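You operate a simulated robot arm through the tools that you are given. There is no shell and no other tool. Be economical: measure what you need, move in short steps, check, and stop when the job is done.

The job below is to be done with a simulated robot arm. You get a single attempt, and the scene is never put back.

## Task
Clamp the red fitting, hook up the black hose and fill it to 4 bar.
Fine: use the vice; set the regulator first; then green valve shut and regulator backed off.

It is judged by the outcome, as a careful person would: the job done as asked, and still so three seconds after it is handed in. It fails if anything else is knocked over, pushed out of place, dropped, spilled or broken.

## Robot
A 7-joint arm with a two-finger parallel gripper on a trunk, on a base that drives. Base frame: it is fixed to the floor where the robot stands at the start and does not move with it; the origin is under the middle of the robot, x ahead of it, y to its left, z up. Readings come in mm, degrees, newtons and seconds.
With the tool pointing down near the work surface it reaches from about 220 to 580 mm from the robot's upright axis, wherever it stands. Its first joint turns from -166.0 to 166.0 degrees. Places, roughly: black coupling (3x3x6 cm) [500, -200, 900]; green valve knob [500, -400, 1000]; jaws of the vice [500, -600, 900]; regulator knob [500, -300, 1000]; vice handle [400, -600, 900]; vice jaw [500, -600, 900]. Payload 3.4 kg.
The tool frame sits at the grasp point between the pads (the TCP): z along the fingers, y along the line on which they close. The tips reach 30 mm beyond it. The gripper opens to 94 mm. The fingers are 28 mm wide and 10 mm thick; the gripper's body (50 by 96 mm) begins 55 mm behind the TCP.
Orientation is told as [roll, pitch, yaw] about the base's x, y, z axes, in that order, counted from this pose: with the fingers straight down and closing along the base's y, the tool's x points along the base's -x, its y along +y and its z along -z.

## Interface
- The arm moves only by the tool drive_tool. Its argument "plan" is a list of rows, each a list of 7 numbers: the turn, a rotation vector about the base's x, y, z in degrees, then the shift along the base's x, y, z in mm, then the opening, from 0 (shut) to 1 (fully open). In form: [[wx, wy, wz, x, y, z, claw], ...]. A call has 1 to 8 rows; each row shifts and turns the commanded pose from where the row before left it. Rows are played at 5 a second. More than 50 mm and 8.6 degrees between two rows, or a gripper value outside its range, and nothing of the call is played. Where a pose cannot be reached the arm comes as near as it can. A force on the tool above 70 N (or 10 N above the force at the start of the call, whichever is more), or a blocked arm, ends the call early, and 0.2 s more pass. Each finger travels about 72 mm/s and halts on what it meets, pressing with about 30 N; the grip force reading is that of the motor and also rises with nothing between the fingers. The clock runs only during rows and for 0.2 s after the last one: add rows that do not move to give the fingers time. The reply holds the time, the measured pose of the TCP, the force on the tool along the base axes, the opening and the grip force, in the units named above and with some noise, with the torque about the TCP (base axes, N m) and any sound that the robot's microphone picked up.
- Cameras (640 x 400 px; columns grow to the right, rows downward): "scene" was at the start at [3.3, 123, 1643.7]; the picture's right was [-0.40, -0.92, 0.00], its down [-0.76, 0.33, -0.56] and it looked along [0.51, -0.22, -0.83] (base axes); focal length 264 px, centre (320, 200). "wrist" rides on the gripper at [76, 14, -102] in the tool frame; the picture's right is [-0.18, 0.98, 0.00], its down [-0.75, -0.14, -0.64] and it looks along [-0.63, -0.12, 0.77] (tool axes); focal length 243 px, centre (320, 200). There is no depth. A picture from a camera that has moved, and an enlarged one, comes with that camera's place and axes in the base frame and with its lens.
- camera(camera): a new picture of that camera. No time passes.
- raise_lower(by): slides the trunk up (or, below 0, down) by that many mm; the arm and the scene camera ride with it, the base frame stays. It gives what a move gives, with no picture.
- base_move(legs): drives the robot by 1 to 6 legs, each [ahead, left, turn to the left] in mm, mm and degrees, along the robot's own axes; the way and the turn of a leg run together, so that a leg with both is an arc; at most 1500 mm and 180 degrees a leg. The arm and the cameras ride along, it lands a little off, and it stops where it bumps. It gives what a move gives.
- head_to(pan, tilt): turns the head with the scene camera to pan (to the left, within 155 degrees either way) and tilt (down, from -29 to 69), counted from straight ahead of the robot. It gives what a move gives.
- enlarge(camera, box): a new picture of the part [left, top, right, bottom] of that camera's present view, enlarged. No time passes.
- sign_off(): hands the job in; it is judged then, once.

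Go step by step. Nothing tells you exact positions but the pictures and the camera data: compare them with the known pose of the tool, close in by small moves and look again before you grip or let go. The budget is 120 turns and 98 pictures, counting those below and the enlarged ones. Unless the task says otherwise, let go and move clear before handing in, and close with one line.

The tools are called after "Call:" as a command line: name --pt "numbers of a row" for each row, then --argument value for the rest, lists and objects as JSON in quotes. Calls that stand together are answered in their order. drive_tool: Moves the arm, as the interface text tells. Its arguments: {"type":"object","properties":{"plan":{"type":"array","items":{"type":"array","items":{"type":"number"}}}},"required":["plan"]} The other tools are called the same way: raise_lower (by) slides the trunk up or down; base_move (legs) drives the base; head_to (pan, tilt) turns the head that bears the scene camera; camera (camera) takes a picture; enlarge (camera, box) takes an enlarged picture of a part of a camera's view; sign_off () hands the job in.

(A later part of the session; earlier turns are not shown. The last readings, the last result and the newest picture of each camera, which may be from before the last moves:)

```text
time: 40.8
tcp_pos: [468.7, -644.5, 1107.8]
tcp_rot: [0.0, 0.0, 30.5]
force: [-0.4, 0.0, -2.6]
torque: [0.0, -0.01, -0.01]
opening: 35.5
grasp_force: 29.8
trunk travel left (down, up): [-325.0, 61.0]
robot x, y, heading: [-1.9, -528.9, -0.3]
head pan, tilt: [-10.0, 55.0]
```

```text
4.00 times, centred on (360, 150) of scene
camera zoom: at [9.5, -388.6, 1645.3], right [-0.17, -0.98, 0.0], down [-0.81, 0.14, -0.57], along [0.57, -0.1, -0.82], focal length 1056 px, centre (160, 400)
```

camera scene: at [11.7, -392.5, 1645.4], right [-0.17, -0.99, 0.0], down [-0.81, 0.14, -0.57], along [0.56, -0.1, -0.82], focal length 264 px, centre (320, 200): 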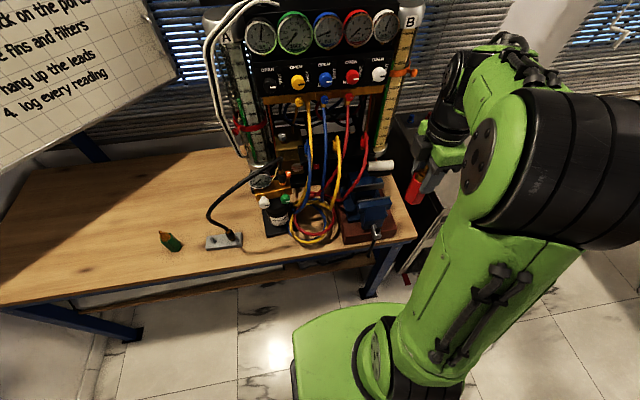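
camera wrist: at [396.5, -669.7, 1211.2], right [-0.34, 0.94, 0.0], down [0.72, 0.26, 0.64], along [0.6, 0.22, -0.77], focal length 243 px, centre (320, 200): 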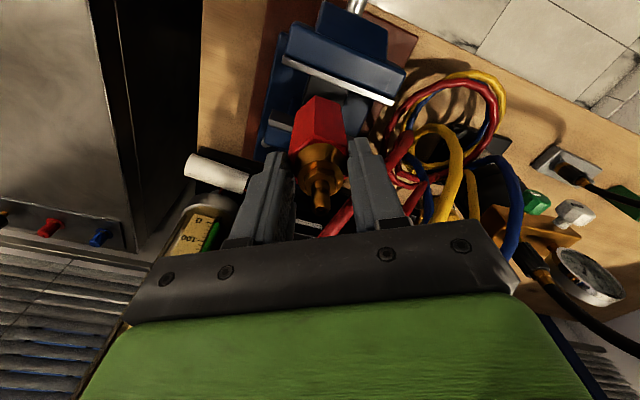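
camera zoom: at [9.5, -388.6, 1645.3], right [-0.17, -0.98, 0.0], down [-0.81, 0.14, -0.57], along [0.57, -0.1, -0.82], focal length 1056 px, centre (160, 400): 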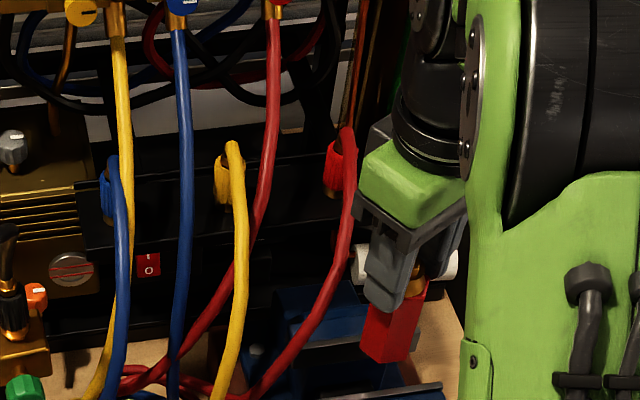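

Looks aligned between the jaws; shifting 3 mm in x and lowering partway, then checking closely.

Call:
drive_tool --pt "0 0 0 3.5 0 -15 0" --pt "0 0 0 0 0 -12 0" --pt "0 0 0 0 0 0 0"

Call:
enlarge --camera "wrist" --box '[200, 40, 440, 240]'

Call:
enlarge --camera "scene" --box '[340, 140, 420, 200]'

```text
time: 41.6
tcp_pos: [474.5, -644.6, 1081.9]
tcp_rot: [0.0, 0.1, 30.5]
force: [-0.3, -0.1, -2.4]
torque: [0.02, -0.02, -0.01]
opening: 35.6
grasp_force: 30.2
trunk travel left (down, up): [-325.0, 61.0]
robot x, y, heading: [1.9, -532.8, 0.1]
head pan, tilt: [-10.0, 55.0]
```

```text
2.00 times, centred on (320, 140) of wrist
camera zoom: at [400.8, -670.4, 1184.3], right [-0.34, 0.94, 0.0], down [0.72, 0.26, 0.64], along [0.6, 0.22, -0.77], focal length 485 px, centre (320, 320)
```

zoom: 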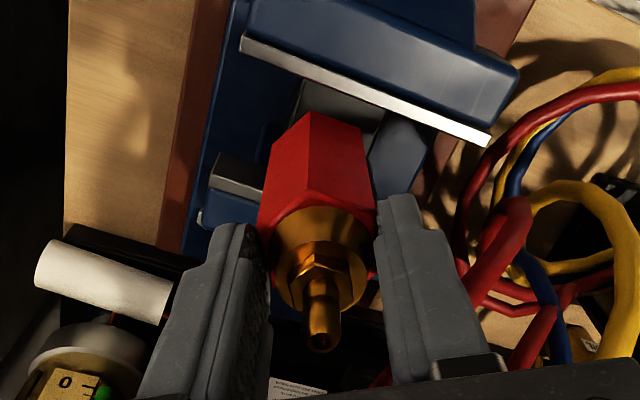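

```text
6.67 times, centred on (380, 170) of scene
camera zoom: at [11.3, -388.7, 1645.3], right [-0.17, -0.98, 0.0], down [-0.81, 0.14, -0.57], along [0.56, -0.1, -0.82], focal length 1760 px, centre (-80, 400)
```

zoom: 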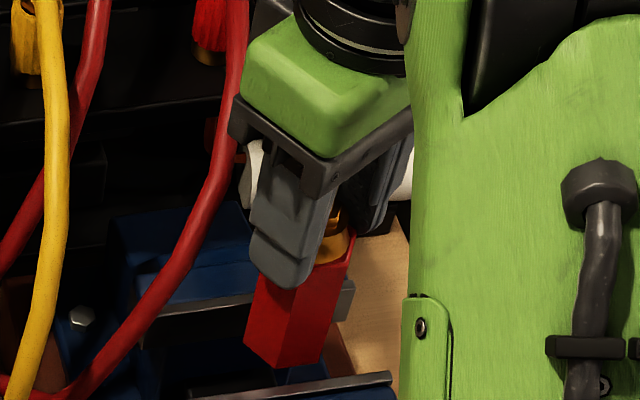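

Measured clearances: about 11 mm to the front jaw and 6 mm to the rear. I'll nudge −2 mm x, −2 mm y and descend to just above the slide.

Call:
drive_tool --pt "0 0 0 -2 -2 -12 0" --pt "0 0 0 0 0 -14 0" --pt "0 0 0 0 0 -14 0" --pt "0 0 0 0 0 -12 0" --pt "0 0 0 0 0 -6 0" --pt "0 0 0 0 0 0 0"

Call:
enlarge --camera "scene" --box '[330, 130, 426, 190]'

Call:
enlarge --camera "wrist" --box '[200, 40, 440, 240]'

```text
time: 43.0
tcp_pos: [472.5, -645.6, 1025.3]
tcp_rot: [0.0, 0.0, 30.5]
force: [0.2, 0.1, -3.0]
torque: [-0.01, -0.02, 0.02]
opening: 35.6
grasp_force: 30.0
trunk travel left (down, up): [-325.0, 61.0]
robot x, y, heading: [-0.5, -529.6, -0.0]
head pan, tilt: [-10.0, 55.0]
```

```text
6.67 times, centred on (378, 160) of scene
camera zoom: at [11.2, -388.7, 1645.3], right [-0.17, -0.98, 0.0], down [-0.81, 0.14, -0.57], along [0.56, -0.1, -0.82], focal length 1760 px, centre (-67, 467)
```

zoom: 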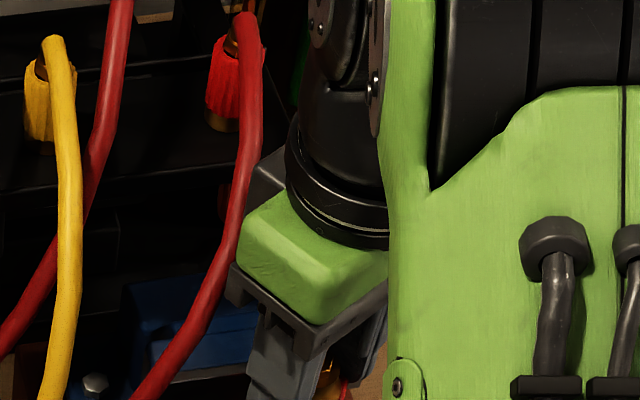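

```text
2.00 times, centred on (320, 140) of wrist
camera zoom: at [399.2, -671.5, 1127.3], right [-0.34, 0.94, 0.0], down [0.72, 0.26, 0.64], along [0.6, 0.22, -0.77], focal length 485 px, centre (320, 320)
```

zoom: 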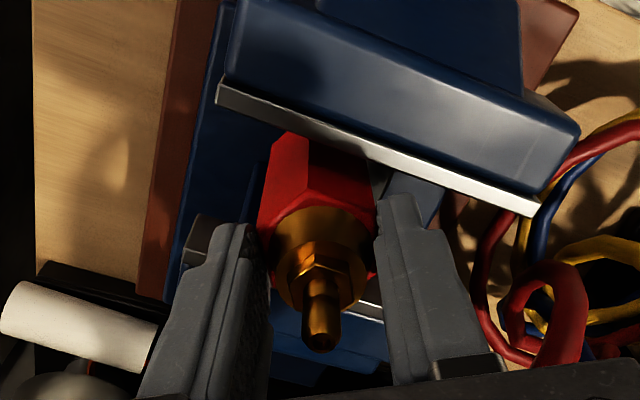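

Fitting is inside the gap with no contact. Now fine 2 mm steps down until it lands.

Call:
drive_tool --pt "0 0 0 0 0 -2 0" --pt "0 0 0 0 0 -2 0" --pt "0 0 0 0 0 -1 0" --pt "0 0 0 0 0 0 0"

Call:
drive_tool --pt "0 0 0 0 0 -1 0" --pt "0 0 0 0 0 -1 0" --pt "0 0 0 0 0 0 0"

```text
time: 44.0
tcp_pos: [471.5, -644.4, 1019.7]
tcp_rot: [-0.1, 0.0, 30.5]
force: [-1.3, -0.8, -3.3]
torque: [-0.03, 0.01, 0.01]
opening: 35.6
grasp_force: 29.7
trunk travel left (down, up): [-325.0, 61.0]
robot x, y, heading: [0.9, -529.0, 0.2]
head pan, tilt: [-10.0, 55.0]
```

```text
time: 44.8
tcp_pos: [474.1, -644.8, 1016.9]
tcp_rot: [0.0, 0.1, 30.5]
force: [0.9, -0.4, -2.9]
torque: [0.0, 0.02, 0.01]
opening: 35.6
grasp_force: 29.9
trunk travel left (down, up): [-325.0, 61.0]
robot x, y, heading: [3.2, -527.3, 0.0]
head pan, tilt: [-10.0, 55.0]
```

No contact yet; continue in 1 mm steps.

Call:
drive_tool --pt "0 0 0 0 0 -1 0" --pt "0 0 0 0 0 -1 0" --pt "0 0 0 0 0 -1 0" --pt "0 0 0 0 0 0 0"

Call:
enlarge --camera "wrist" --box '[200, 40, 440, 240]'

```text
time: 45.8
tcp_pos: [473.0, -644.4, 1015.8]
tcp_rot: [-0.2, -0.3, 30.6]
force: [2.4, -2.5, 29.1]
torque: [-0.32, -0.01, -0.01]
opening: 35.6
grasp_force: 30.3
trunk travel left (down, up): [-325.0, 61.0]
robot x, y, heading: [1.8, -526.5, 0.2]
head pan, tilt: [-10.0, 55.0]
```

```text
2.00 times, centred on (320, 140) of wrist
camera zoom: at [399.1, -670.7, 1119.0], right [-0.34, 0.94, 0.0], down [0.72, 0.26, 0.65], along [0.61, 0.22, -0.76], focal length 485 px, centre (320, 320)
```

zoom: 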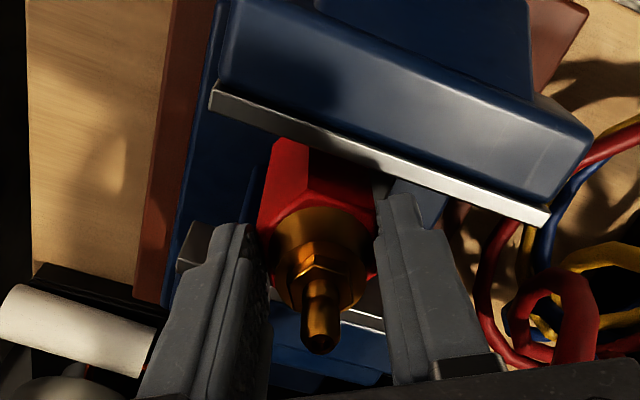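

Landed (29 N, contact under the fitting). Ease off 1 mm, open just a little, rise clear and look.

Call:
drive_tool --pt "0 0 0 0 0 2.2 0" --pt "0 0 0 0 0 0 0.41" --pt "0 0 0 0 0 0 0.43" --pt "0 0 0 0 0 0 0.43" --pt "0 0 0 0 0 4 0.43" --pt "0 0 0 0 0 10 0.46" --pt "0 0 0 0 0 0 0.6" --pt "0 0 0 0 0 0 0.6"

Call:
camera --camera "wrist"

```text
time: 47.6
tcp_pos: [473.0, -645.0, 1031.2]
tcp_rot: [0.0, 0.0, 30.5]
force: [0.0, -0.3, 0.0]
torque: [-0.01, 0.0, 0.0]
opening: 56.3
grasp_force: 0.0
trunk travel left (down, up): [-325.0, 61.0]
robot x, y, heading: [1.5, -527.7, 0.0]
head pan, tilt: [-10.0, 55.0]
```

```text
52 pictures are left
camera wrist: at [399.6, -671.8, 1134.2], right [-0.34, 0.94, 0.0], down [0.72, 0.26, 0.64], along [0.6, 0.22, -0.77], focal length 243 px, centre (320, 200)
```

wrist: 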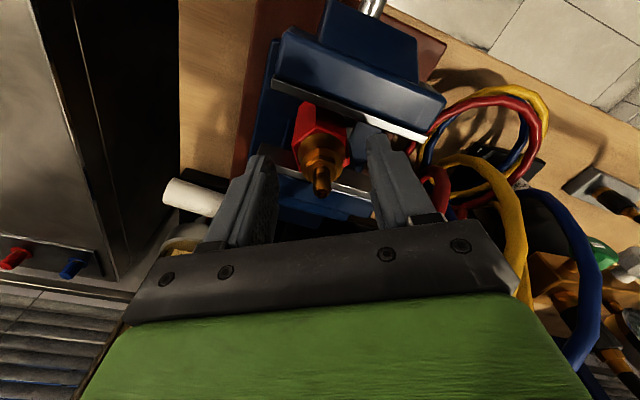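

The fitting stands upright between the jaws. I'll rise clear, retract, and rotate toward yaw 0, then back the base up to reach the handle with a horizontal tool.

Call:
drive_tool --pt "0 0 0 0 0 40 0.6" --pt "0 0 0 0 0 45 0.6" --pt "0 0 0 -20 0 35 0.6" --pt "0 0 -7.6 -40 0 10 0.5" --pt "0 0 -7.6 -40 10 0 0.4" --pt "0 0 -7.6 -40 10 0 0.2" --pt "0 0 -7.7 -40 10 0 0" --pt "0 0 0 0 0 0 0"

Call:
base_move --legs '[[-220, 0, 0]]'

Call:
camera --camera "scene"

```text
time: 49.4
tcp_pos: [292.5, -615.8, 1160.4]
tcp_rot: [0.0, 0.1, 0.0]
force: [0.3, 0.0, 0.2]
torque: [-0.01, 0.04, 0.04]
opening: 0.0
grasp_force: 30.3
trunk travel left (down, up): [-325.0, 61.0]
robot x, y, heading: [2.1, -525.9, -0.2]
head pan, tilt: [-10.0, 55.0]
```

```text
time: 51.1
tcp_pos: [69.3, -617.3, 1161.6]
tcp_rot: [0.0, 0.0, -0.2]
force: [-0.7, 0.7, -1.2]
torque: [0.01, -0.01, -0.01]
opening: 0.1
grasp_force: 30.1
trunk travel left (down, up): [-325.0, 61.0]
robot x, y, heading: [-216.7, -527.5, -0.2]
head pan, tilt: [-10.0, 55.0]
```

```text
51 pictures are left
camera scene: at [-209.8, -388.4, 1645.3], right [-0.18, -0.98, 0.0], down [-0.81, 0.14, -0.57], along [0.57, -0.1, -0.82], focal length 264 px, centre (320, 200)
```

scene: 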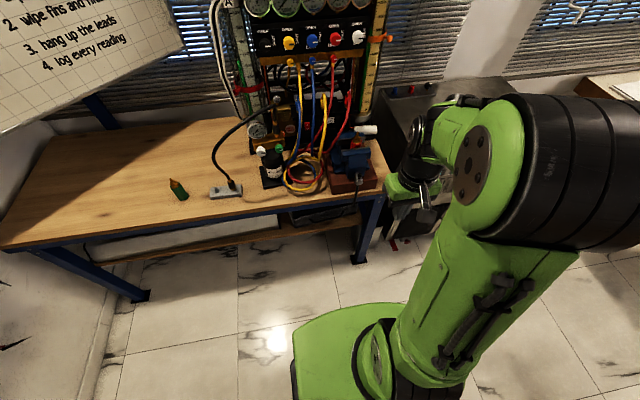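

Zoom on the vice handle from here.

Call:
enlarge --camera "scene" --box '[310, 115, 406, 215]'

Call:
drive_tool --pt "0 -8.5 0 15 0 0 0" --pt "0 -8.5 0 15 0 0 0" --pt "0 -8.5 0 15 0 0 0" --pt "0 -8.5 0 15 0 0 0" --pt "0 -8.5 0 15 0 0 0" --pt "0 -8.5 0 15 0 0 0" --pt "0 -8.5 0 15 0 0 0" --pt "0 -8.5 0 15 0 0 0"

```text
4.00 times, centred on (358, 165) of scene
camera zoom: at [-209.8, -388.4, 1645.3], right [-0.18, -0.98, 0.0], down [-0.81, 0.14, -0.57], along [0.57, -0.1, -0.82], focal length 1056 px, centre (168, 340)
```

zoom: 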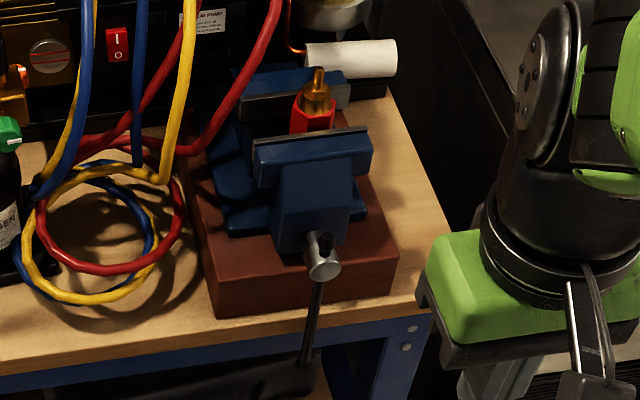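

```text
time: 52.9
tcp_pos: [185.8, -630.7, 1180.6]
tcp_rot: [1.0, -59.2, -0.9]
force: [1.0, 0.4, -0.5]
torque: [-0.01, 0.0, 0.01]
opening: 0.0
grasp_force: 30.6
out of reach, approached as far as the arm can: row 6, 7, 8
trunk travel left (down, up): [-325.0, 61.0]
robot x, y, heading: [-221.2, -528.4, -0.3]
head pan, tilt: [-10.0, 55.0]
```

The bar hangs straight down from the hub at [362,−634,905] to z≈740. I'll use the closed fingers, pitched about 60°, as a peg to push it round (clockwise seen from the robot). First lower in front of the handle.

Call:
drive_tool --pt "0 0 0 12 -7 -42 0" --pt "0 0 0 12 -7 -42 0" --pt "0 0 0 12 -7 -42 0" --pt "0 0 0 12 -7 -42 0" --pt "0 0 0 12 -7 -42 0" --pt "0 0 0 12 -7 -42 0" --pt "0 0 0 12 -7 -42 0" --pt "0 0 0 12 -7 -30 0"

Call:
camera --camera "wrist"

Call:
camera --camera "scene"

```text
time: 54.7
tcp_pos: [283.1, -679.9, 863.5]
tcp_rot: [0.6, -62.4, -0.6]
force: [0.2, 0.2, -0.4]
torque: [-0.01, 0.0, -0.01]
opening: 0.0
grasp_force: 30.4
trunk travel left (down, up): [-325.0, 61.0]
robot x, y, heading: [-219.1, -529.6, -0.4]
head pan, tilt: [-10.0, 55.0]
```

```text
49 pictures are left
camera wrist: at [157.2, -666.1, 844.2], right [0.09, 0.98, 0.17], down [-0.22, -0.14, 0.97], along [0.97, -0.12, 0.2], focal length 243 px, centre (320, 200)
```

wrist: 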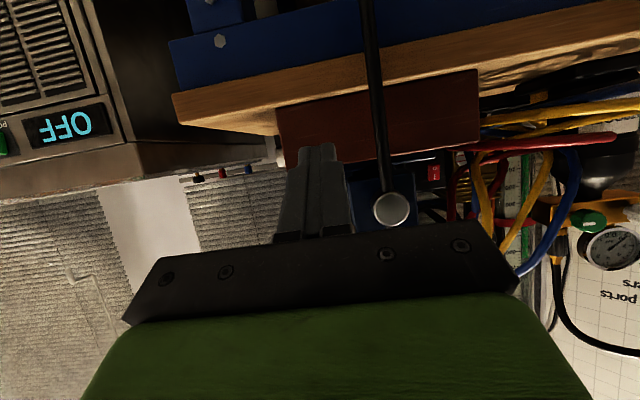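

```text
48 pictures are left
camera scene: at [-208.0, -388.5, 1645.3], right [-0.18, -0.98, 0.0], down [-0.81, 0.14, -0.57], along [0.56, -0.1, -0.82], focal length 264 px, centre (320, 200)
```

scene: 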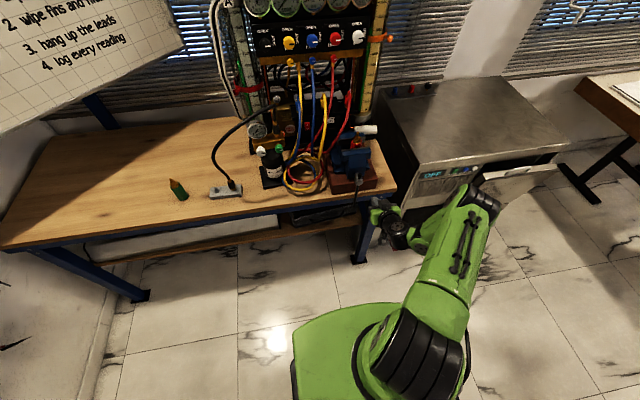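

The upside-down wrist view confirms the hub at about [358,−634,903]. Move the peg beside the bar on its −y side.

Call:
drive_tool --pt "0 0 0 20 2 -12 0" --pt "0 0 0 22 4 -12 0" --pt "0 0 0 22 8 -7 0" --pt "0 0 0 0 0 0 0"

Call:
camera --camera "wrist"

```text
time: 55.7
tcp_pos: [347.0, -668.3, 833.4]
tcp_rot: [0.5, -62.3, -0.6]
force: [-0.2, 1.1, 0.4]
torque: [0.01, 0.02, -0.01]
opening: 0.0
grasp_force: 29.8
trunk travel left (down, up): [-325.0, 61.0]
robot x, y, heading: [-217.5, -530.4, -0.2]
head pan, tilt: [-10.0, 55.0]
```

```text
47 pictures are left
camera wrist: at [219.5, -654.8, 813.0], right [0.09, 0.98, 0.17], down [-0.22, -0.14, 0.96], along [0.97, -0.12, 0.2], focal length 243 px, centre (320, 200)
```

wrist: 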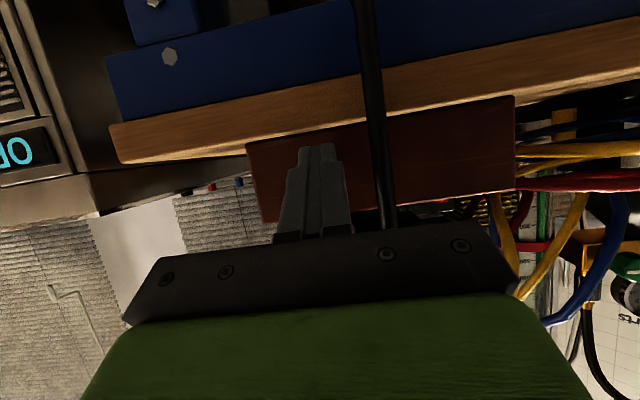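

Clear on all sides. Begin pushing the bar toward +y along the arc.

Call:
drive_tool --pt "0 0 0 0 15 0 0" --pt "0 0 0 0 22 -2 0" --pt "0 0 0 0 21 4 0" --pt "0 0 0 0 19 9 0" --pt "0 0 0 0 16 14 0" --pt "0 0 0 0 0 0 0"

Call:
camera --camera "wrist"

Call:
enlarge --camera "scene" --box '[310, 115, 406, 215]'

```text
time: 57.1
tcp_pos: [346.7, -575.9, 859.2]
tcp_rot: [0.7, -62.3, -0.6]
force: [-1.0, -1.9, -0.8]
torque: [-0.02, 0.03, -0.04]
opening: 0.0
grasp_force: 30.8
trunk travel left (down, up): [-325.0, 61.0]
robot x, y, heading: [-218.5, -527.4, -0.0]
head pan, tilt: [-10.0, 55.0]
```

```text
46 pictures are left
camera wrist: at [219.3, -562.3, 839.3], right [0.09, 0.98, 0.17], down [-0.22, -0.15, 0.97], along [0.97, -0.12, 0.2], focal length 243 px, centre (320, 200)
```

wrist: 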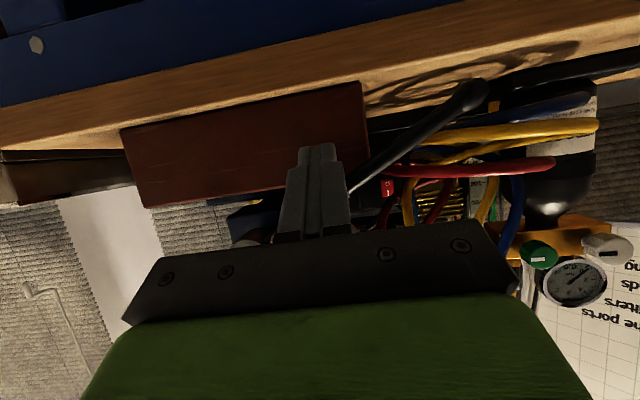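

```text
4.00 times, centred on (358, 165) of scene
camera zoom: at [-208.8, -389.1, 1645.4], right [-0.18, -0.98, 0.0], down [-0.81, 0.14, -0.57], along [0.56, -0.1, -0.82], focal length 1056 px, centre (168, 340)
```

zoom: 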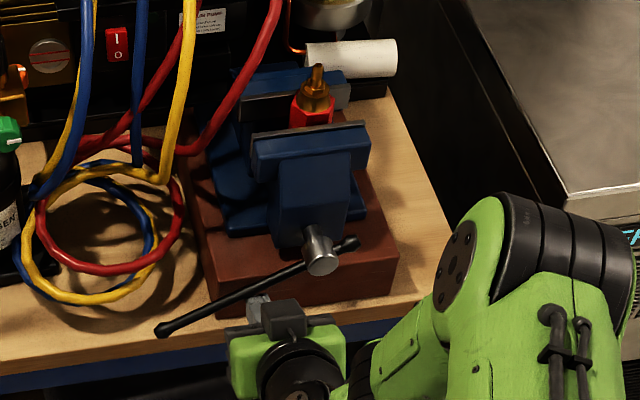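

The bar turned about 60° and the jaw visibly closed several mm. Continue the arc.

Call:
drive_tool --pt "0 0 0 0 13 17 0" --pt "0 0 0 0 7 20 0" --pt "0 0 0 0 2 21 0" --pt "0 0 0 0 0 0 0"

Call:
enlarge --camera "scene" --box '[310, 115, 406, 175]'

```text
time: 58.1
tcp_pos: [346.2, -555.5, 918.8]
tcp_rot: [0.6, -62.4, -0.7]
force: [-1.3, -0.6, -2.1]
torque: [0.0, 0.03, -0.05]
opening: 0.1
grasp_force: 29.9
trunk travel left (down, up): [-325.0, 61.0]
robot x, y, heading: [-218.1, -529.5, -0.2]
head pan, tilt: [-10.0, 55.0]
```

```text
6.67 times, centred on (358, 145) of scene
camera zoom: at [-208.7, -388.6, 1645.3], right [-0.18, -0.98, 0.0], down [-0.81, 0.14, -0.57], along [0.56, -0.1, -0.82], focal length 1760 px, centre (67, 567)
```

zoom: 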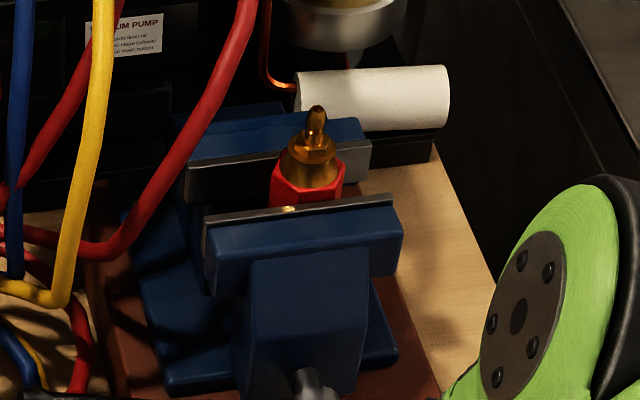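

Closing smoothly. Continue round until it tightens.

Call:
drive_tool --pt "0 0 0 0 -3 18 0" --pt "0 0 0 0 -9 19 0" --pt "0 0 0 0 -14 16 0" --pt "0 0 0 0 0 0 0"

Call:
enlarge --camera "scene" --box '[310, 115, 406, 175]'

```text
time: 58.8
tcp_pos: [340.2, -566.3, 952.6]
tcp_rot: [1.5, -60.4, -0.5]
force: [2.1, -1.7, 2.8]
torque: [0.05, 0.3, 0.06]
opening: 0.1
grasp_force: 29.9
trunk travel left (down, up): [-325.0, 61.0]
robot x, y, heading: [-216.8, -527.0, -0.2]
head pan, tilt: [-10.0, 55.0]
stopped in row 3: the force on the tool passed its limit at 78 N (the readings are from after the stop); the commanded pose is now the measured one
```

```text
6.67 times, centred on (358, 145) of scene
camera zoom: at [-210.4, -386.8, 1645.6], right [-0.17, -0.98, 0.0], down [-0.81, 0.14, -0.57], along [0.57, -0.1, -0.82], focal length 1760 px, centre (67, 567)
```

zoom: 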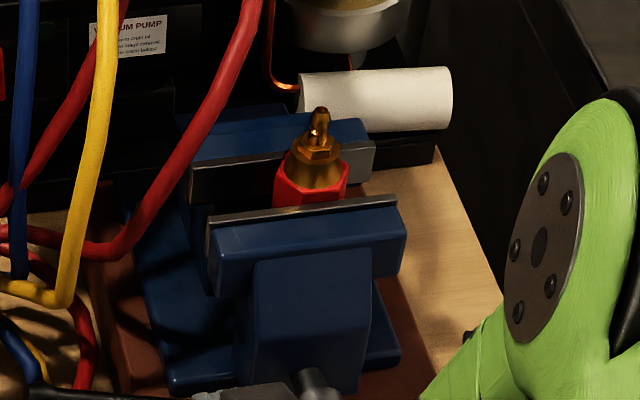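

Force limit tripped at 78 N. I need to see whether that's the clamp tightening or a collision.

Call:
camera --camera "wrist"

Call:
enlarge --camera "scene" --box '[310, 155, 406, 215]'

```text
42 pictures are left
camera wrist: at [213.4, -552.7, 937.2], right [0.08, 0.98, 0.17], down [-0.18, -0.16, 0.97], along [0.98, -0.11, 0.17], focal length 243 px, centre (320, 200)
```

wrist: 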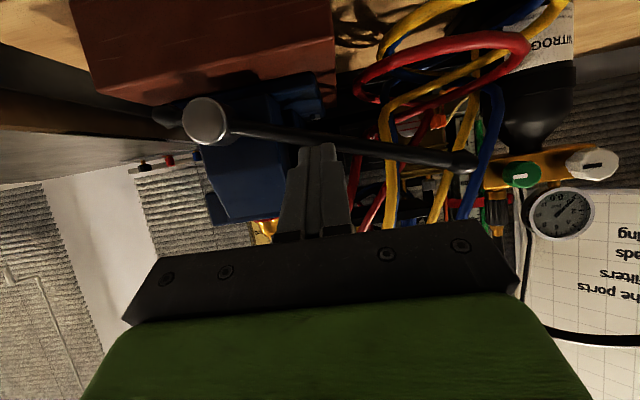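

```text
6.67 times, centred on (358, 185) of scene
camera zoom: at [-210.4, -386.8, 1645.6], right [-0.17, -0.98, 0.0], down [-0.81, 0.14, -0.57], along [0.57, -0.1, -0.82], focal length 1760 px, centre (67, 300)
```

zoom: 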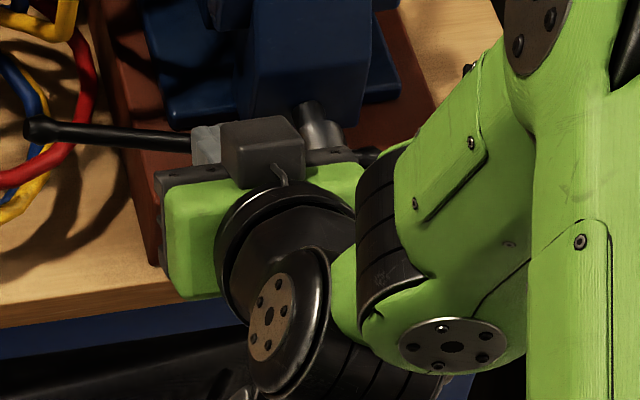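

The bar stopped at about 108° and the jaw gap now measures about 37 mm, so the fitting is gripped and the peg slipped off the bar. I'll do one verification push farther out on the bar from below.

Call:
drive_tool --pt "0 0 0 -40 0 0 0" --pt "0 0 0 0 31 -22 0" --pt "0 0 0 0 31 -22 0" --pt "0 -2 0 25 0 0 0" --pt "0 0 0 24 0 0 0" --pt "0 0 0 0 0 0 0"

Call:
camera --camera "wrist"

```text
time: 60.2
tcp_pos: [349.0, -507.5, 904.4]
tcp_rot: [1.9, -61.8, -0.9]
force: [0.1, -0.3, -0.7]
torque: [0.0, 0.02, 0.0]
opening: 0.1
grasp_force: 29.8
trunk travel left (down, up): [-325.0, 61.0]
robot x, y, heading: [-222.2, -530.6, -0.2]
head pan, tilt: [-10.0, 55.0]
```

```text
40 pictures are left
camera wrist: at [221.8, -494.0, 886.8], right [0.07, 0.98, 0.18], down [-0.21, -0.16, 0.96], along [0.98, -0.11, 0.19], focal length 243 px, centre (320, 200)
```

wrist: 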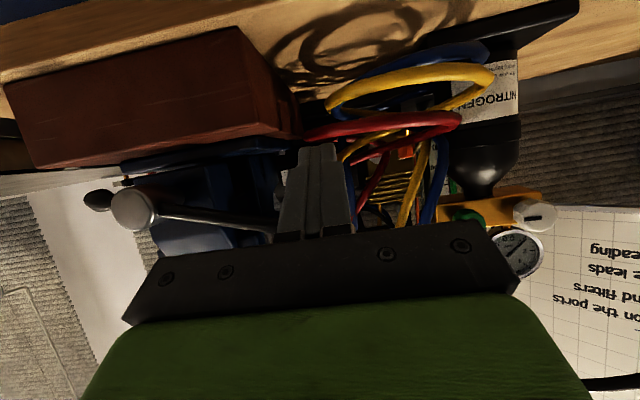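

The peg sits below the bar's outer part. Push up gently.

Call:
drive_tool --pt "0 0 0 0 0 9 0" --pt "0 0 0 0 0 7 0" --pt "0 0 0 0 -1 4 0" --pt "0 0 0 0 -1 4 0" --pt "0 0 0 0 -1 4 0" --pt "0 0 0 0 -1 3 0"

Call:
camera --camera "wrist"

```text
time: 61.6
tcp_pos: [349.1, -508.1, 934.5]
tcp_rot: [1.8, -61.8, -0.8]
force: [-0.1, 1.2, -2.5]
torque: [0.0, 0.03, 0.01]
opening: 0.0
grasp_force: 29.7
trunk travel left (down, up): [-325.0, 61.0]
robot x, y, heading: [-219.7, -525.0, -0.1]
head pan, tilt: [-10.0, 55.0]
```

```text
39 pictures are left
camera wrist: at [222.4, -495.3, 916.4], right [0.07, 0.98, 0.18], down [-0.21, -0.16, 0.96], along [0.98, -0.11, 0.19], focal length 243 px, centre (320, 200)
```

wrist: 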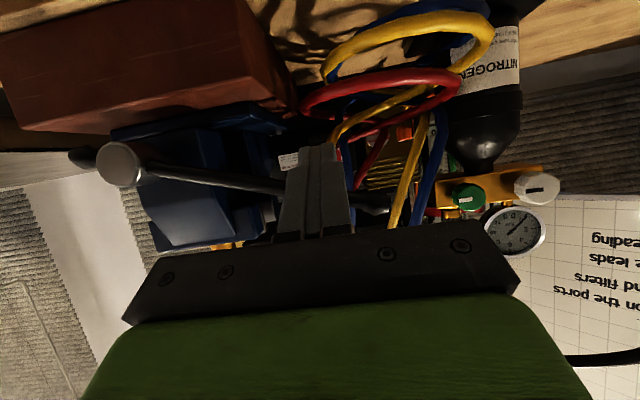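

Just touching the bar. Continue up in small steps.

Call:
drive_tool --pt "0 0 0 0 -1 4 0" --pt "0 0 0 0 -1 4 0" --pt "0 0 0 0 -1 4 0" --pt "0 0 0 0 -1 4 0" --pt "0 0 0 0 -1 4 0" --pt "0 0 0 0 0 0 0"

Call:
enlarge --camera "scene" --box '[310, 115, 406, 215]'

```text
time: 63.0
tcp_pos: [347.6, -512.9, 954.8]
tcp_rot: [1.9, -61.6, -0.8]
force: [-2.2, -1.7, -13.0]
torque: [0.09, 0.39, -0.06]
opening: 0.0
grasp_force: 29.8
trunk travel left (down, up): [-325.0, 61.0]
robot x, y, heading: [-219.4, -526.9, -0.1]
head pan, tilt: [-10.0, 55.0]
```

```text
4.00 times, centred on (358, 165) of scene
camera zoom: at [-207.2, -388.6, 1645.3], right [-0.18, -0.98, 0.0], down [-0.81, 0.14, -0.57], along [0.56, -0.1, -0.82], focal length 1056 px, centre (168, 340)
```

zoom: 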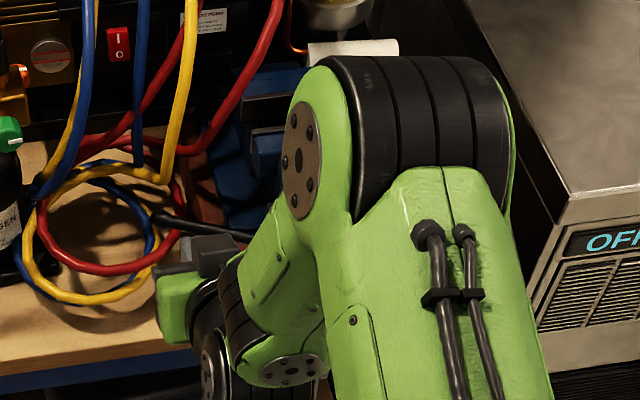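

Resistance is growing (13 N). Keep going a little further.

Call:
drive_tool --pt "0 0 0 0 -2 4 0" --pt "0 0 0 0 -2 4 0" --pt "0 0 0 0 -2 4 0" --pt "0 0 0 0 -2 4 0" --pt "0 0 0 0 0 0 0"

Call:
camera --camera "wrist"

```text
time: 64.2
tcp_pos: [346.6, -519.3, 967.0]
tcp_rot: [1.9, -61.1, -0.7]
force: [-9.7, 5.9, -27.9]
torque: [0.24, 0.79, 0.08]
opening: 0.3
grasp_force: 30.1
trunk travel left (down, up): [-325.0, 61.0]
robot x, y, heading: [-219.0, -527.5, -0.0]
head pan, tilt: [-10.0, 55.0]
```

```text
37 pictures are left
camera wrist: at [220.6, -506.4, 950.7], right [0.07, 0.98, 0.18], down [-0.2, -0.16, 0.97], along [0.98, -0.1, 0.18], focal length 243 px, centre (320, 200)
```

wrist: 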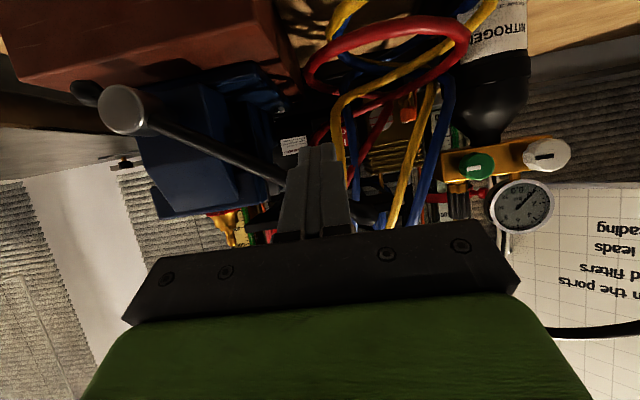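

Force 30 N at about 123°. A bit more to make it tight.

Call:
drive_tool --pt "0 0 0 0 -2 4 0" --pt "0 0 0 0 -2 4 0" --pt "0 0 0 0 -3 4 0" --pt "0 0 0 0 -3 4 0" --pt "0 0 0 0 0 0 0"

```text
time: 65.4
tcp_pos: [346.7, -524.3, 976.7]
tcp_rot: [2.1, -60.0, -0.6]
force: [-4.5, 25.9, -49.0]
torque: [0.49, 1.4, 0.71]
opening: 0.2
grasp_force: 30.3
trunk travel left (down, up): [-325.0, 61.0]
robot x, y, heading: [-217.7, -527.5, 0.1]
head pan, tilt: [-10.0, 55.0]
```

55 N at 130 mm radius – the vice is tight. Back the peg off, withdraw and check the clamp.

Call:
drive_tool --pt "0 0 0 0 5 -22 0" --pt "0 0 0 0 3 -15 0" --pt "0 0 0 -45 0 0 0" --pt "0 0 0 -45 0 10 0" --pt "0 0 0 -10 0 45 0" --pt "0 0 0 0 0 45 0" --pt "0 0 0 0 0 45 0" --pt "0 0 0 0 0 45 0"

Call:
camera --camera "scene"

```text
time: 67.2
tcp_pos: [252.4, -521.4, 1137.7]
tcp_rot: [2.0, -62.0, -0.8]
force: [-0.3, 0.8, -1.0]
torque: [-0.02, -0.01, -0.01]
opening: 0.0
grasp_force: 30.2
out of reach, approached as far as the arm can: row 4
trunk travel left (down, up): [-325.0, 61.0]
robot x, y, heading: [-221.8, -529.0, 0.0]
head pan, tilt: [-10.0, 55.0]
```

```text
36 pictures are left
camera scene: at [-210.8, -388.3, 1645.4], right [-0.18, -0.98, 0.0], down [-0.81, 0.14, -0.57], along [0.57, -0.1, -0.82], focal length 264 px, centre (320, 200)
```

scene: 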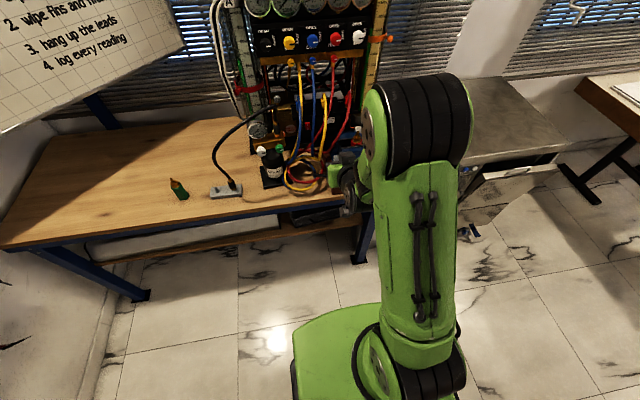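

Next the black coupling: it stands upright with its hose leaving the top, so the present pitched (about 62°) grip from the front suits it. Drive left and a bit ahead and look.

Call:
base_move --legs '[[0, 350, 0], [70, 0, 0]]'

Call:
drive_tool --pt "0 0 0 0 0 -40 0.7" --pt "0 0 0 0 0 -40 0.7" --pt "0 0 0 0 0 -40 0.7" --pt "0 0 0 0 0 -40 0.7" --pt "0 0 0 0 0 -20 0.7" --pt "0 0 0 0 0 0 0.7"

Call:
camera --camera "wrist"

Call:
camera --camera "scene"

```text
time: 70.1
tcp_pos: [327.6, -174.5, 1136.7]
tcp_rot: [1.9, -61.9, -0.9]
force: [0.1, -1.3, 1.0]
torque: [-0.03, -0.02, 0.01]
opening: 0.0
grasp_force: 30.5
trunk travel left (down, up): [-325.0, 61.0]
robot x, y, heading: [-147.9, -178.0, -0.5]
head pan, tilt: [-10.0, 55.0]
```

```text
time: 71.5
tcp_pos: [323.8, -161.3, 961.1]
tcp_rot: [3.5, -60.9, -1.1]
force: [0.3, 0.4, 0.6]
torque: [0.0, -0.02, -0.01]
opening: 65.7
grasp_force: 0.0
out of reach, approached as far as the arm can: row 5
trunk travel left (down, up): [-325.0, 61.0]
robot x, y, heading: [-144.1, -176.7, -0.3]
head pan, tilt: [-10.0, 55.0]
```

```text
35 pictures are left
camera wrist: at [196.5, -151.2, 944.0], right [0.06, 0.98, 0.19], down [-0.19, -0.18, 0.97], along [0.98, -0.09, 0.18], focal length 243 px, centre (320, 200)
```

wrist: 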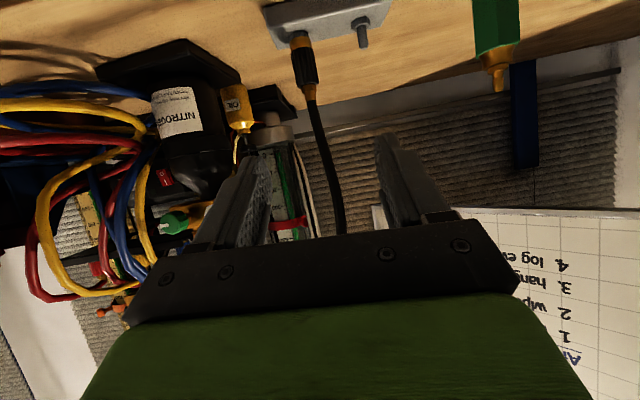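

```text
34 pictures are left
camera scene: at [-136.0, -40.4, 1645.4], right [-0.18, -0.98, 0.0], down [-0.81, 0.15, -0.57], along [0.56, -0.1, -0.82], focal length 264 px, centre (320, 200)
```

scene: 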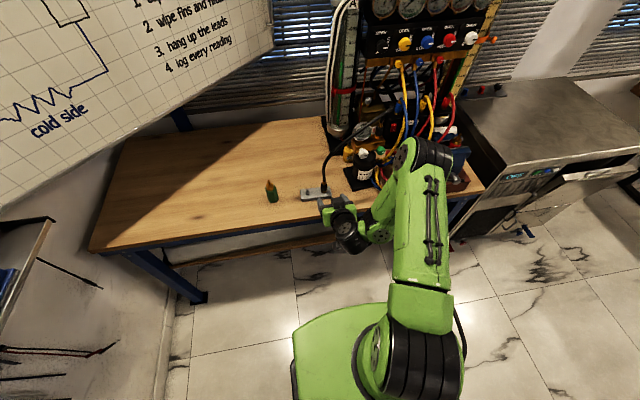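

Coupling triangulates to about [462,−163,856], standing on a grey holder. Drive a little closer, lower and straighten the roll.

Call:
base_move --legs '[[60, 0, 0.3]]'

Call:
drive_tool --pt "-1.5 0 0 0 0 -30 0.7" --pt "-1.5 0 0 0 0 -30 0.7" --pt "0 0 0 0 0 -30 0.7" --pt "0 0 0 0 0 -8 0.7" --pt "0 0 0 0 0 0 0.7"

Call:
camera --camera "wrist"

Call:
enlarge --camera "scene" --box '[260, 130, 420, 230]'

```text
time: 72.5
tcp_pos: [384.4, -157.5, 960.2]
tcp_rot: [3.5, -60.9, -0.6]
force: [0.6, 0.3, -0.9]
torque: [-0.03, 0.01, -0.02]
opening: 65.6
grasp_force: 0.1
trunk travel left (down, up): [-325.0, 61.0]
robot x, y, heading: [-90.4, -179.3, 0.2]
head pan, tilt: [-10.0, 55.0]
```

```text
time: 73.7
tcp_pos: [384.2, -156.1, 860.1]
tcp_rot: [-2.7, -60.8, 4.8]
force: [-0.3, -0.2, -0.7]
torque: [0.02, 0.02, 0.03]
opening: 66.0
grasp_force: 0.0
trunk travel left (down, up): [-325.0, 61.0]
robot x, y, heading: [-86.2, -177.3, -0.0]
head pan, tilt: [-10.0, 55.0]
```

```text
33 pictures are left
camera wrist: at [257.0, -148.4, 843.3], right [0.05, 0.99, 0.14], down [-0.19, -0.13, 0.97], along [0.98, -0.07, 0.18], focal length 243 px, centre (320, 200)
```

wrist: 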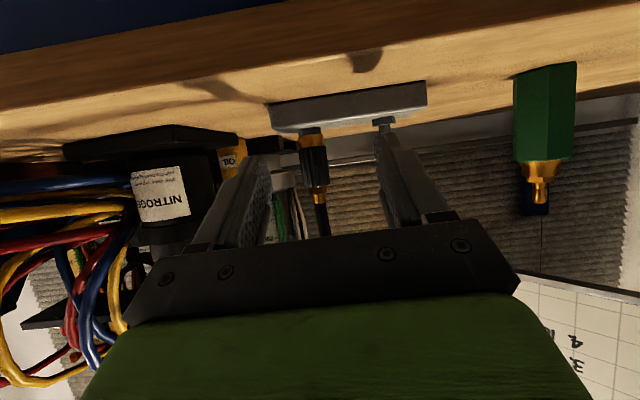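

```text
4.00 times, centred on (340, 180) of scene
camera zoom: at [-78.0, -40.1, 1645.3], right [-0.17, -0.99, 0.0], down [-0.81, 0.14, -0.57], along [0.57, -0.1, -0.82], focal length 1056 px, centre (240, 280)
```

zoom: 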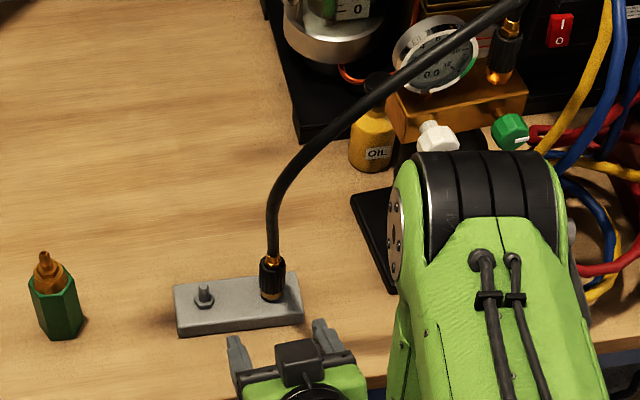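

Coupling spans z 824–883 at [462,−163.5]. Advance with the fingers at 47 mm opening so they clear the empty stub beside it.

Call:
drive_tool --pt "0 0 0 0 -6 0 0.5" --pt "0 0 0 25 -2 0 0.5" --pt "0 0 0 28 0 0 0.5" --pt "0 0 0 25 0 -1 0.5" --pt "0 0 0 0 0 0 0.5"

Call:
camera --camera "wrist"

```text
time: 74.9
tcp_pos: [463.9, -165.0, 862.3]
tcp_rot: [-2.7, -60.8, 4.7]
force: [0.4, 0.6, 0.9]
torque: [0.01, 0.03, -0.01]
opening: 47.0
grasp_force: 0.1
trunk travel left (down, up): [-325.0, 61.0]
robot x, y, heading: [-86.3, -178.1, 0.2]
head pan, tilt: [-10.0, 55.0]
```

```text
31 pictures are left
camera wrist: at [336.4, -157.0, 845.5], right [0.05, 0.99, 0.14], down [-0.19, -0.13, 0.97], along [0.98, -0.07, 0.18], focal length 243 px, centre (320, 200)
```

wrist: 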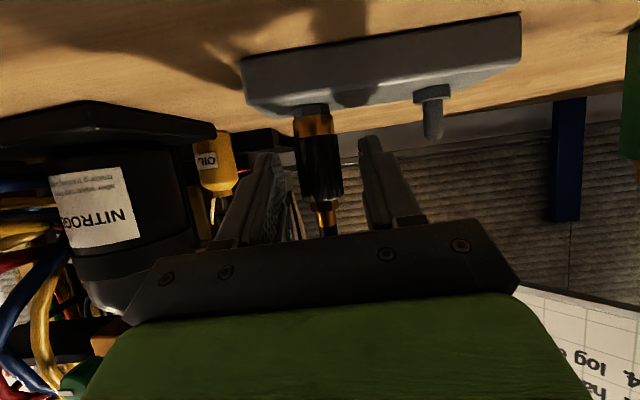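

Well centred. Lower 4 mm and close.

Call:
drive_tool --pt "0 0 0 0 0 -4 0.4" --pt "0 0 0 0 0 0 0.2" --pt "0 0 0 0 0 0 0" --pt "0 0 0 0 0 0 0" --pt "0 0 0 0 0 0 0"

Call:
drive_tool --pt "0 0 0 0 0 8 0" --pt "0 0 0 0 0 12 0" --pt "0 0 0 0 0 20 0" --pt "0 0 0 0 0 20 0" --pt "0 0 0 0 0 20 0" --pt "0 0 0 0 0 0 0"

Call:
camera --camera "wrist"

```text
time: 76.1
tcp_pos: [462.8, -166.6, 857.9]
tcp_rot: [-2.7, -60.8, 4.8]
force: [0.8, -0.2, 1.4]
torque: [0.03, -0.05, 0.0]
opening: 25.3
grasp_force: 30.0
trunk travel left (down, up): [-325.0, 61.0]
robot x, y, heading: [-85.8, -176.7, 0.3]
head pan, tilt: [-10.0, 55.0]
```

```text
time: 77.5
tcp_pos: [461.9, -164.9, 938.4]
tcp_rot: [-2.7, -60.8, 4.9]
force: [0.4, -0.3, -1.1]
torque: [-0.01, 0.06, -0.03]
opening: 25.1
grasp_force: 30.4
trunk travel left (down, up): [-325.0, 61.0]
robot x, y, heading: [-87.3, -178.0, 0.1]
head pan, tilt: [-10.0, 55.0]
```

```text
30 pictures are left
camera wrist: at [333.7, -156.6, 921.5], right [0.05, 0.99, 0.14], down [-0.19, -0.13, 0.97], along [0.98, -0.07, 0.18], focal length 243 px, centre (320, 200)
```

wrist: 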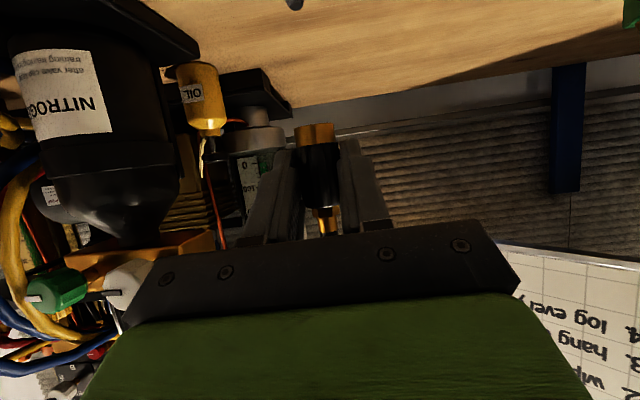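

Coupling is in hand, hose following. Raise and retract in front of the knobs, then drive right.

Call:
drive_tool --pt "0 0 0 -15 0 25 0" --pt "0 0 0 -25 0 30 0" --pt "0 0 0 -30 0 30 0" --pt "0 0 0 -30 0 30 0" --pt "0 0 0 -15 0 25 0" --pt "0 0 0 0 0 10 0" --pt "0 0 0 0 0 0 0"

Call:
base_move --legs '[[0, -240, 0]]'

Call:
camera --camera "scene"

```text
time: 79.1
tcp_pos: [352.8, -164.1, 1078.2]
tcp_rot: [-2.6, -60.7, 4.8]
force: [0.5, 0.2, -1.6]
torque: [0.03, -0.02, 0.0]
opening: 24.9
grasp_force: 30.0
out of reach, approached as far as the arm can: row 5
trunk travel left (down, up): [-325.0, 61.0]
robot x, y, heading: [-91.3, -181.1, 0.2]
head pan, tilt: [-10.0, 55.0]
```

```text
time: 80.9
tcp_pos: [352.4, -418.0, 1078.6]
tcp_rot: [-2.6, -60.8, 4.3]
force: [-0.3, -0.4, -1.3]
torque: [0.0, 0.03, 0.0]
opening: 24.9
grasp_force: 30.0
trunk travel left (down, up): [-325.0, 61.0]
robot x, y, heading: [-83.6, -429.6, -0.2]
head pan, tilt: [-10.0, 55.0]
```

```text
29 pictures are left
camera scene: at [-76.9, -290.8, 1645.4], right [-0.18, -0.98, 0.0], down [-0.81, 0.15, -0.57], along [0.56, -0.1, -0.82], focal length 264 px, centre (320, 200)
```

scene: 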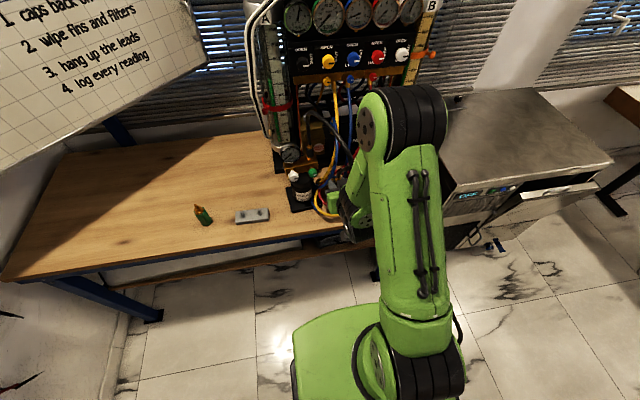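

Hose follows without snagging. Continue to the vice and look with the wrist camera.

Call:
base_move --legs '[[0, -222, 0.2]]'

Call:
camera --camera "wrist"

Call:
enlarge --camera "scene" --box '[240, 100, 400, 200]'

```text
time: 82.6
tcp_pos: [350.3, -638.8, 1077.3]
tcp_rot: [-2.6, -60.8, 4.4]
force: [-0.4, -1.5, -1.1]
torque: [0.0, 0.01, -0.02]
opening: 24.5
grasp_force: 30.2
trunk travel left (down, up): [-325.0, 61.0]
robot x, y, heading: [-85.9, -649.1, -0.3]
head pan, tilt: [-10.0, 55.0]
```

```text
28 pictures are left
camera wrist: at [224.2, -630.0, 1060.5], right [0.05, 0.99, 0.14], down [-0.19, -0.13, 0.97], along [0.98, -0.08, 0.18], focal length 243 px, centre (320, 200)
```

wrist: 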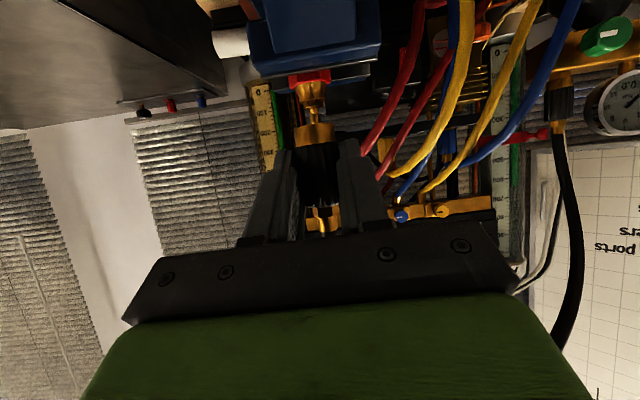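

```text
4.00 times, centred on (320, 150) of scene
camera zoom: at [-77.8, -511.4, 1645.4], right [-0.18, -0.98, 0.0], down [-0.81, 0.14, -0.57], along [0.56, -0.1, -0.82], focal length 1056 px, centre (320, 400)
```

zoom: 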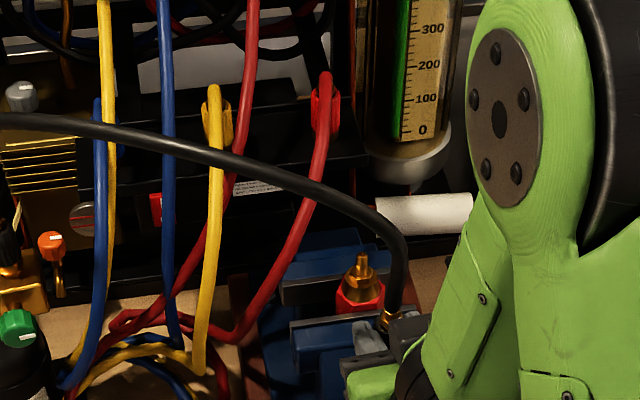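

Fitting nipple is at about [480,−645.5], tip z≈1030, and the black hose reaches fine. Approach to 40 mm short, slightly higher, and re-check alignment.

Call:
drive_tool --pt "0 0 0 15 -3 8 0" --pt "0 0 0 30 -3 4 0" --pt "0 0 0 30 0 0 0" --pt "0 0 0 20 0 0 0" --pt "0 0 0 0 0 0 0"

Call:
enlarge --camera "wrist" --box '[220, 40, 420, 240]'

Call:
enlarge --camera "scene" --box '[300, 130, 364, 170]'

```text
time: 83.8
tcp_pos: [446.1, -644.6, 1088.3]
tcp_rot: [-2.7, -60.8, 4.6]
force: [-0.1, -1.3, -1.0]
torque: [0.02, 0.01, 0.01]
opening: 24.5
grasp_force: 30.1
trunk travel left (down, up): [-325.0, 61.0]
robot x, y, heading: [-91.3, -647.5, -0.2]
head pan, tilt: [-10.0, 55.0]
```

```text
2.00 times, centred on (320, 140) of wrist
camera zoom: at [318.2, -634.8, 1071.4], right [0.05, 0.99, 0.14], down [-0.19, -0.13, 0.97], along [0.98, -0.08, 0.18], focal length 485 px, centre (320, 320)
```

zoom: 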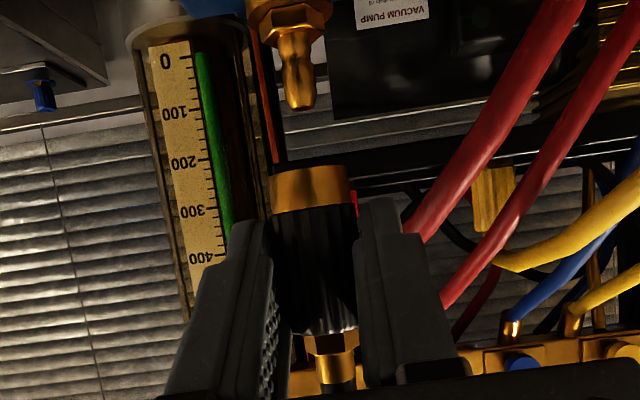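

```text
10.00 times, centred on (332, 150) of scene
camera zoom: at [-78.0, -510.0, 1645.3], right [-0.18, -0.98, 0.0], down [-0.81, 0.14, -0.57], along [0.56, -0.1, -0.82], focal length 2641 px, centre (200, 700)
```

zoom: 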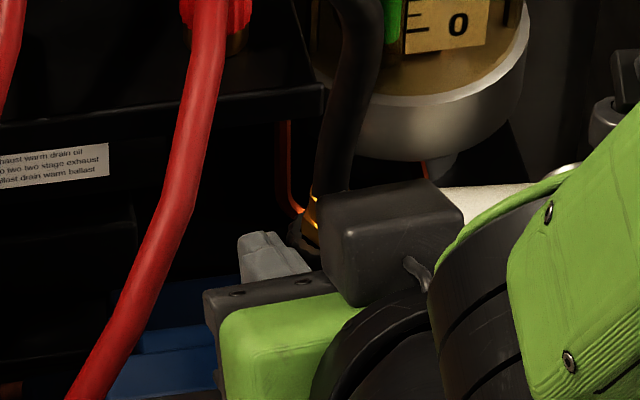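

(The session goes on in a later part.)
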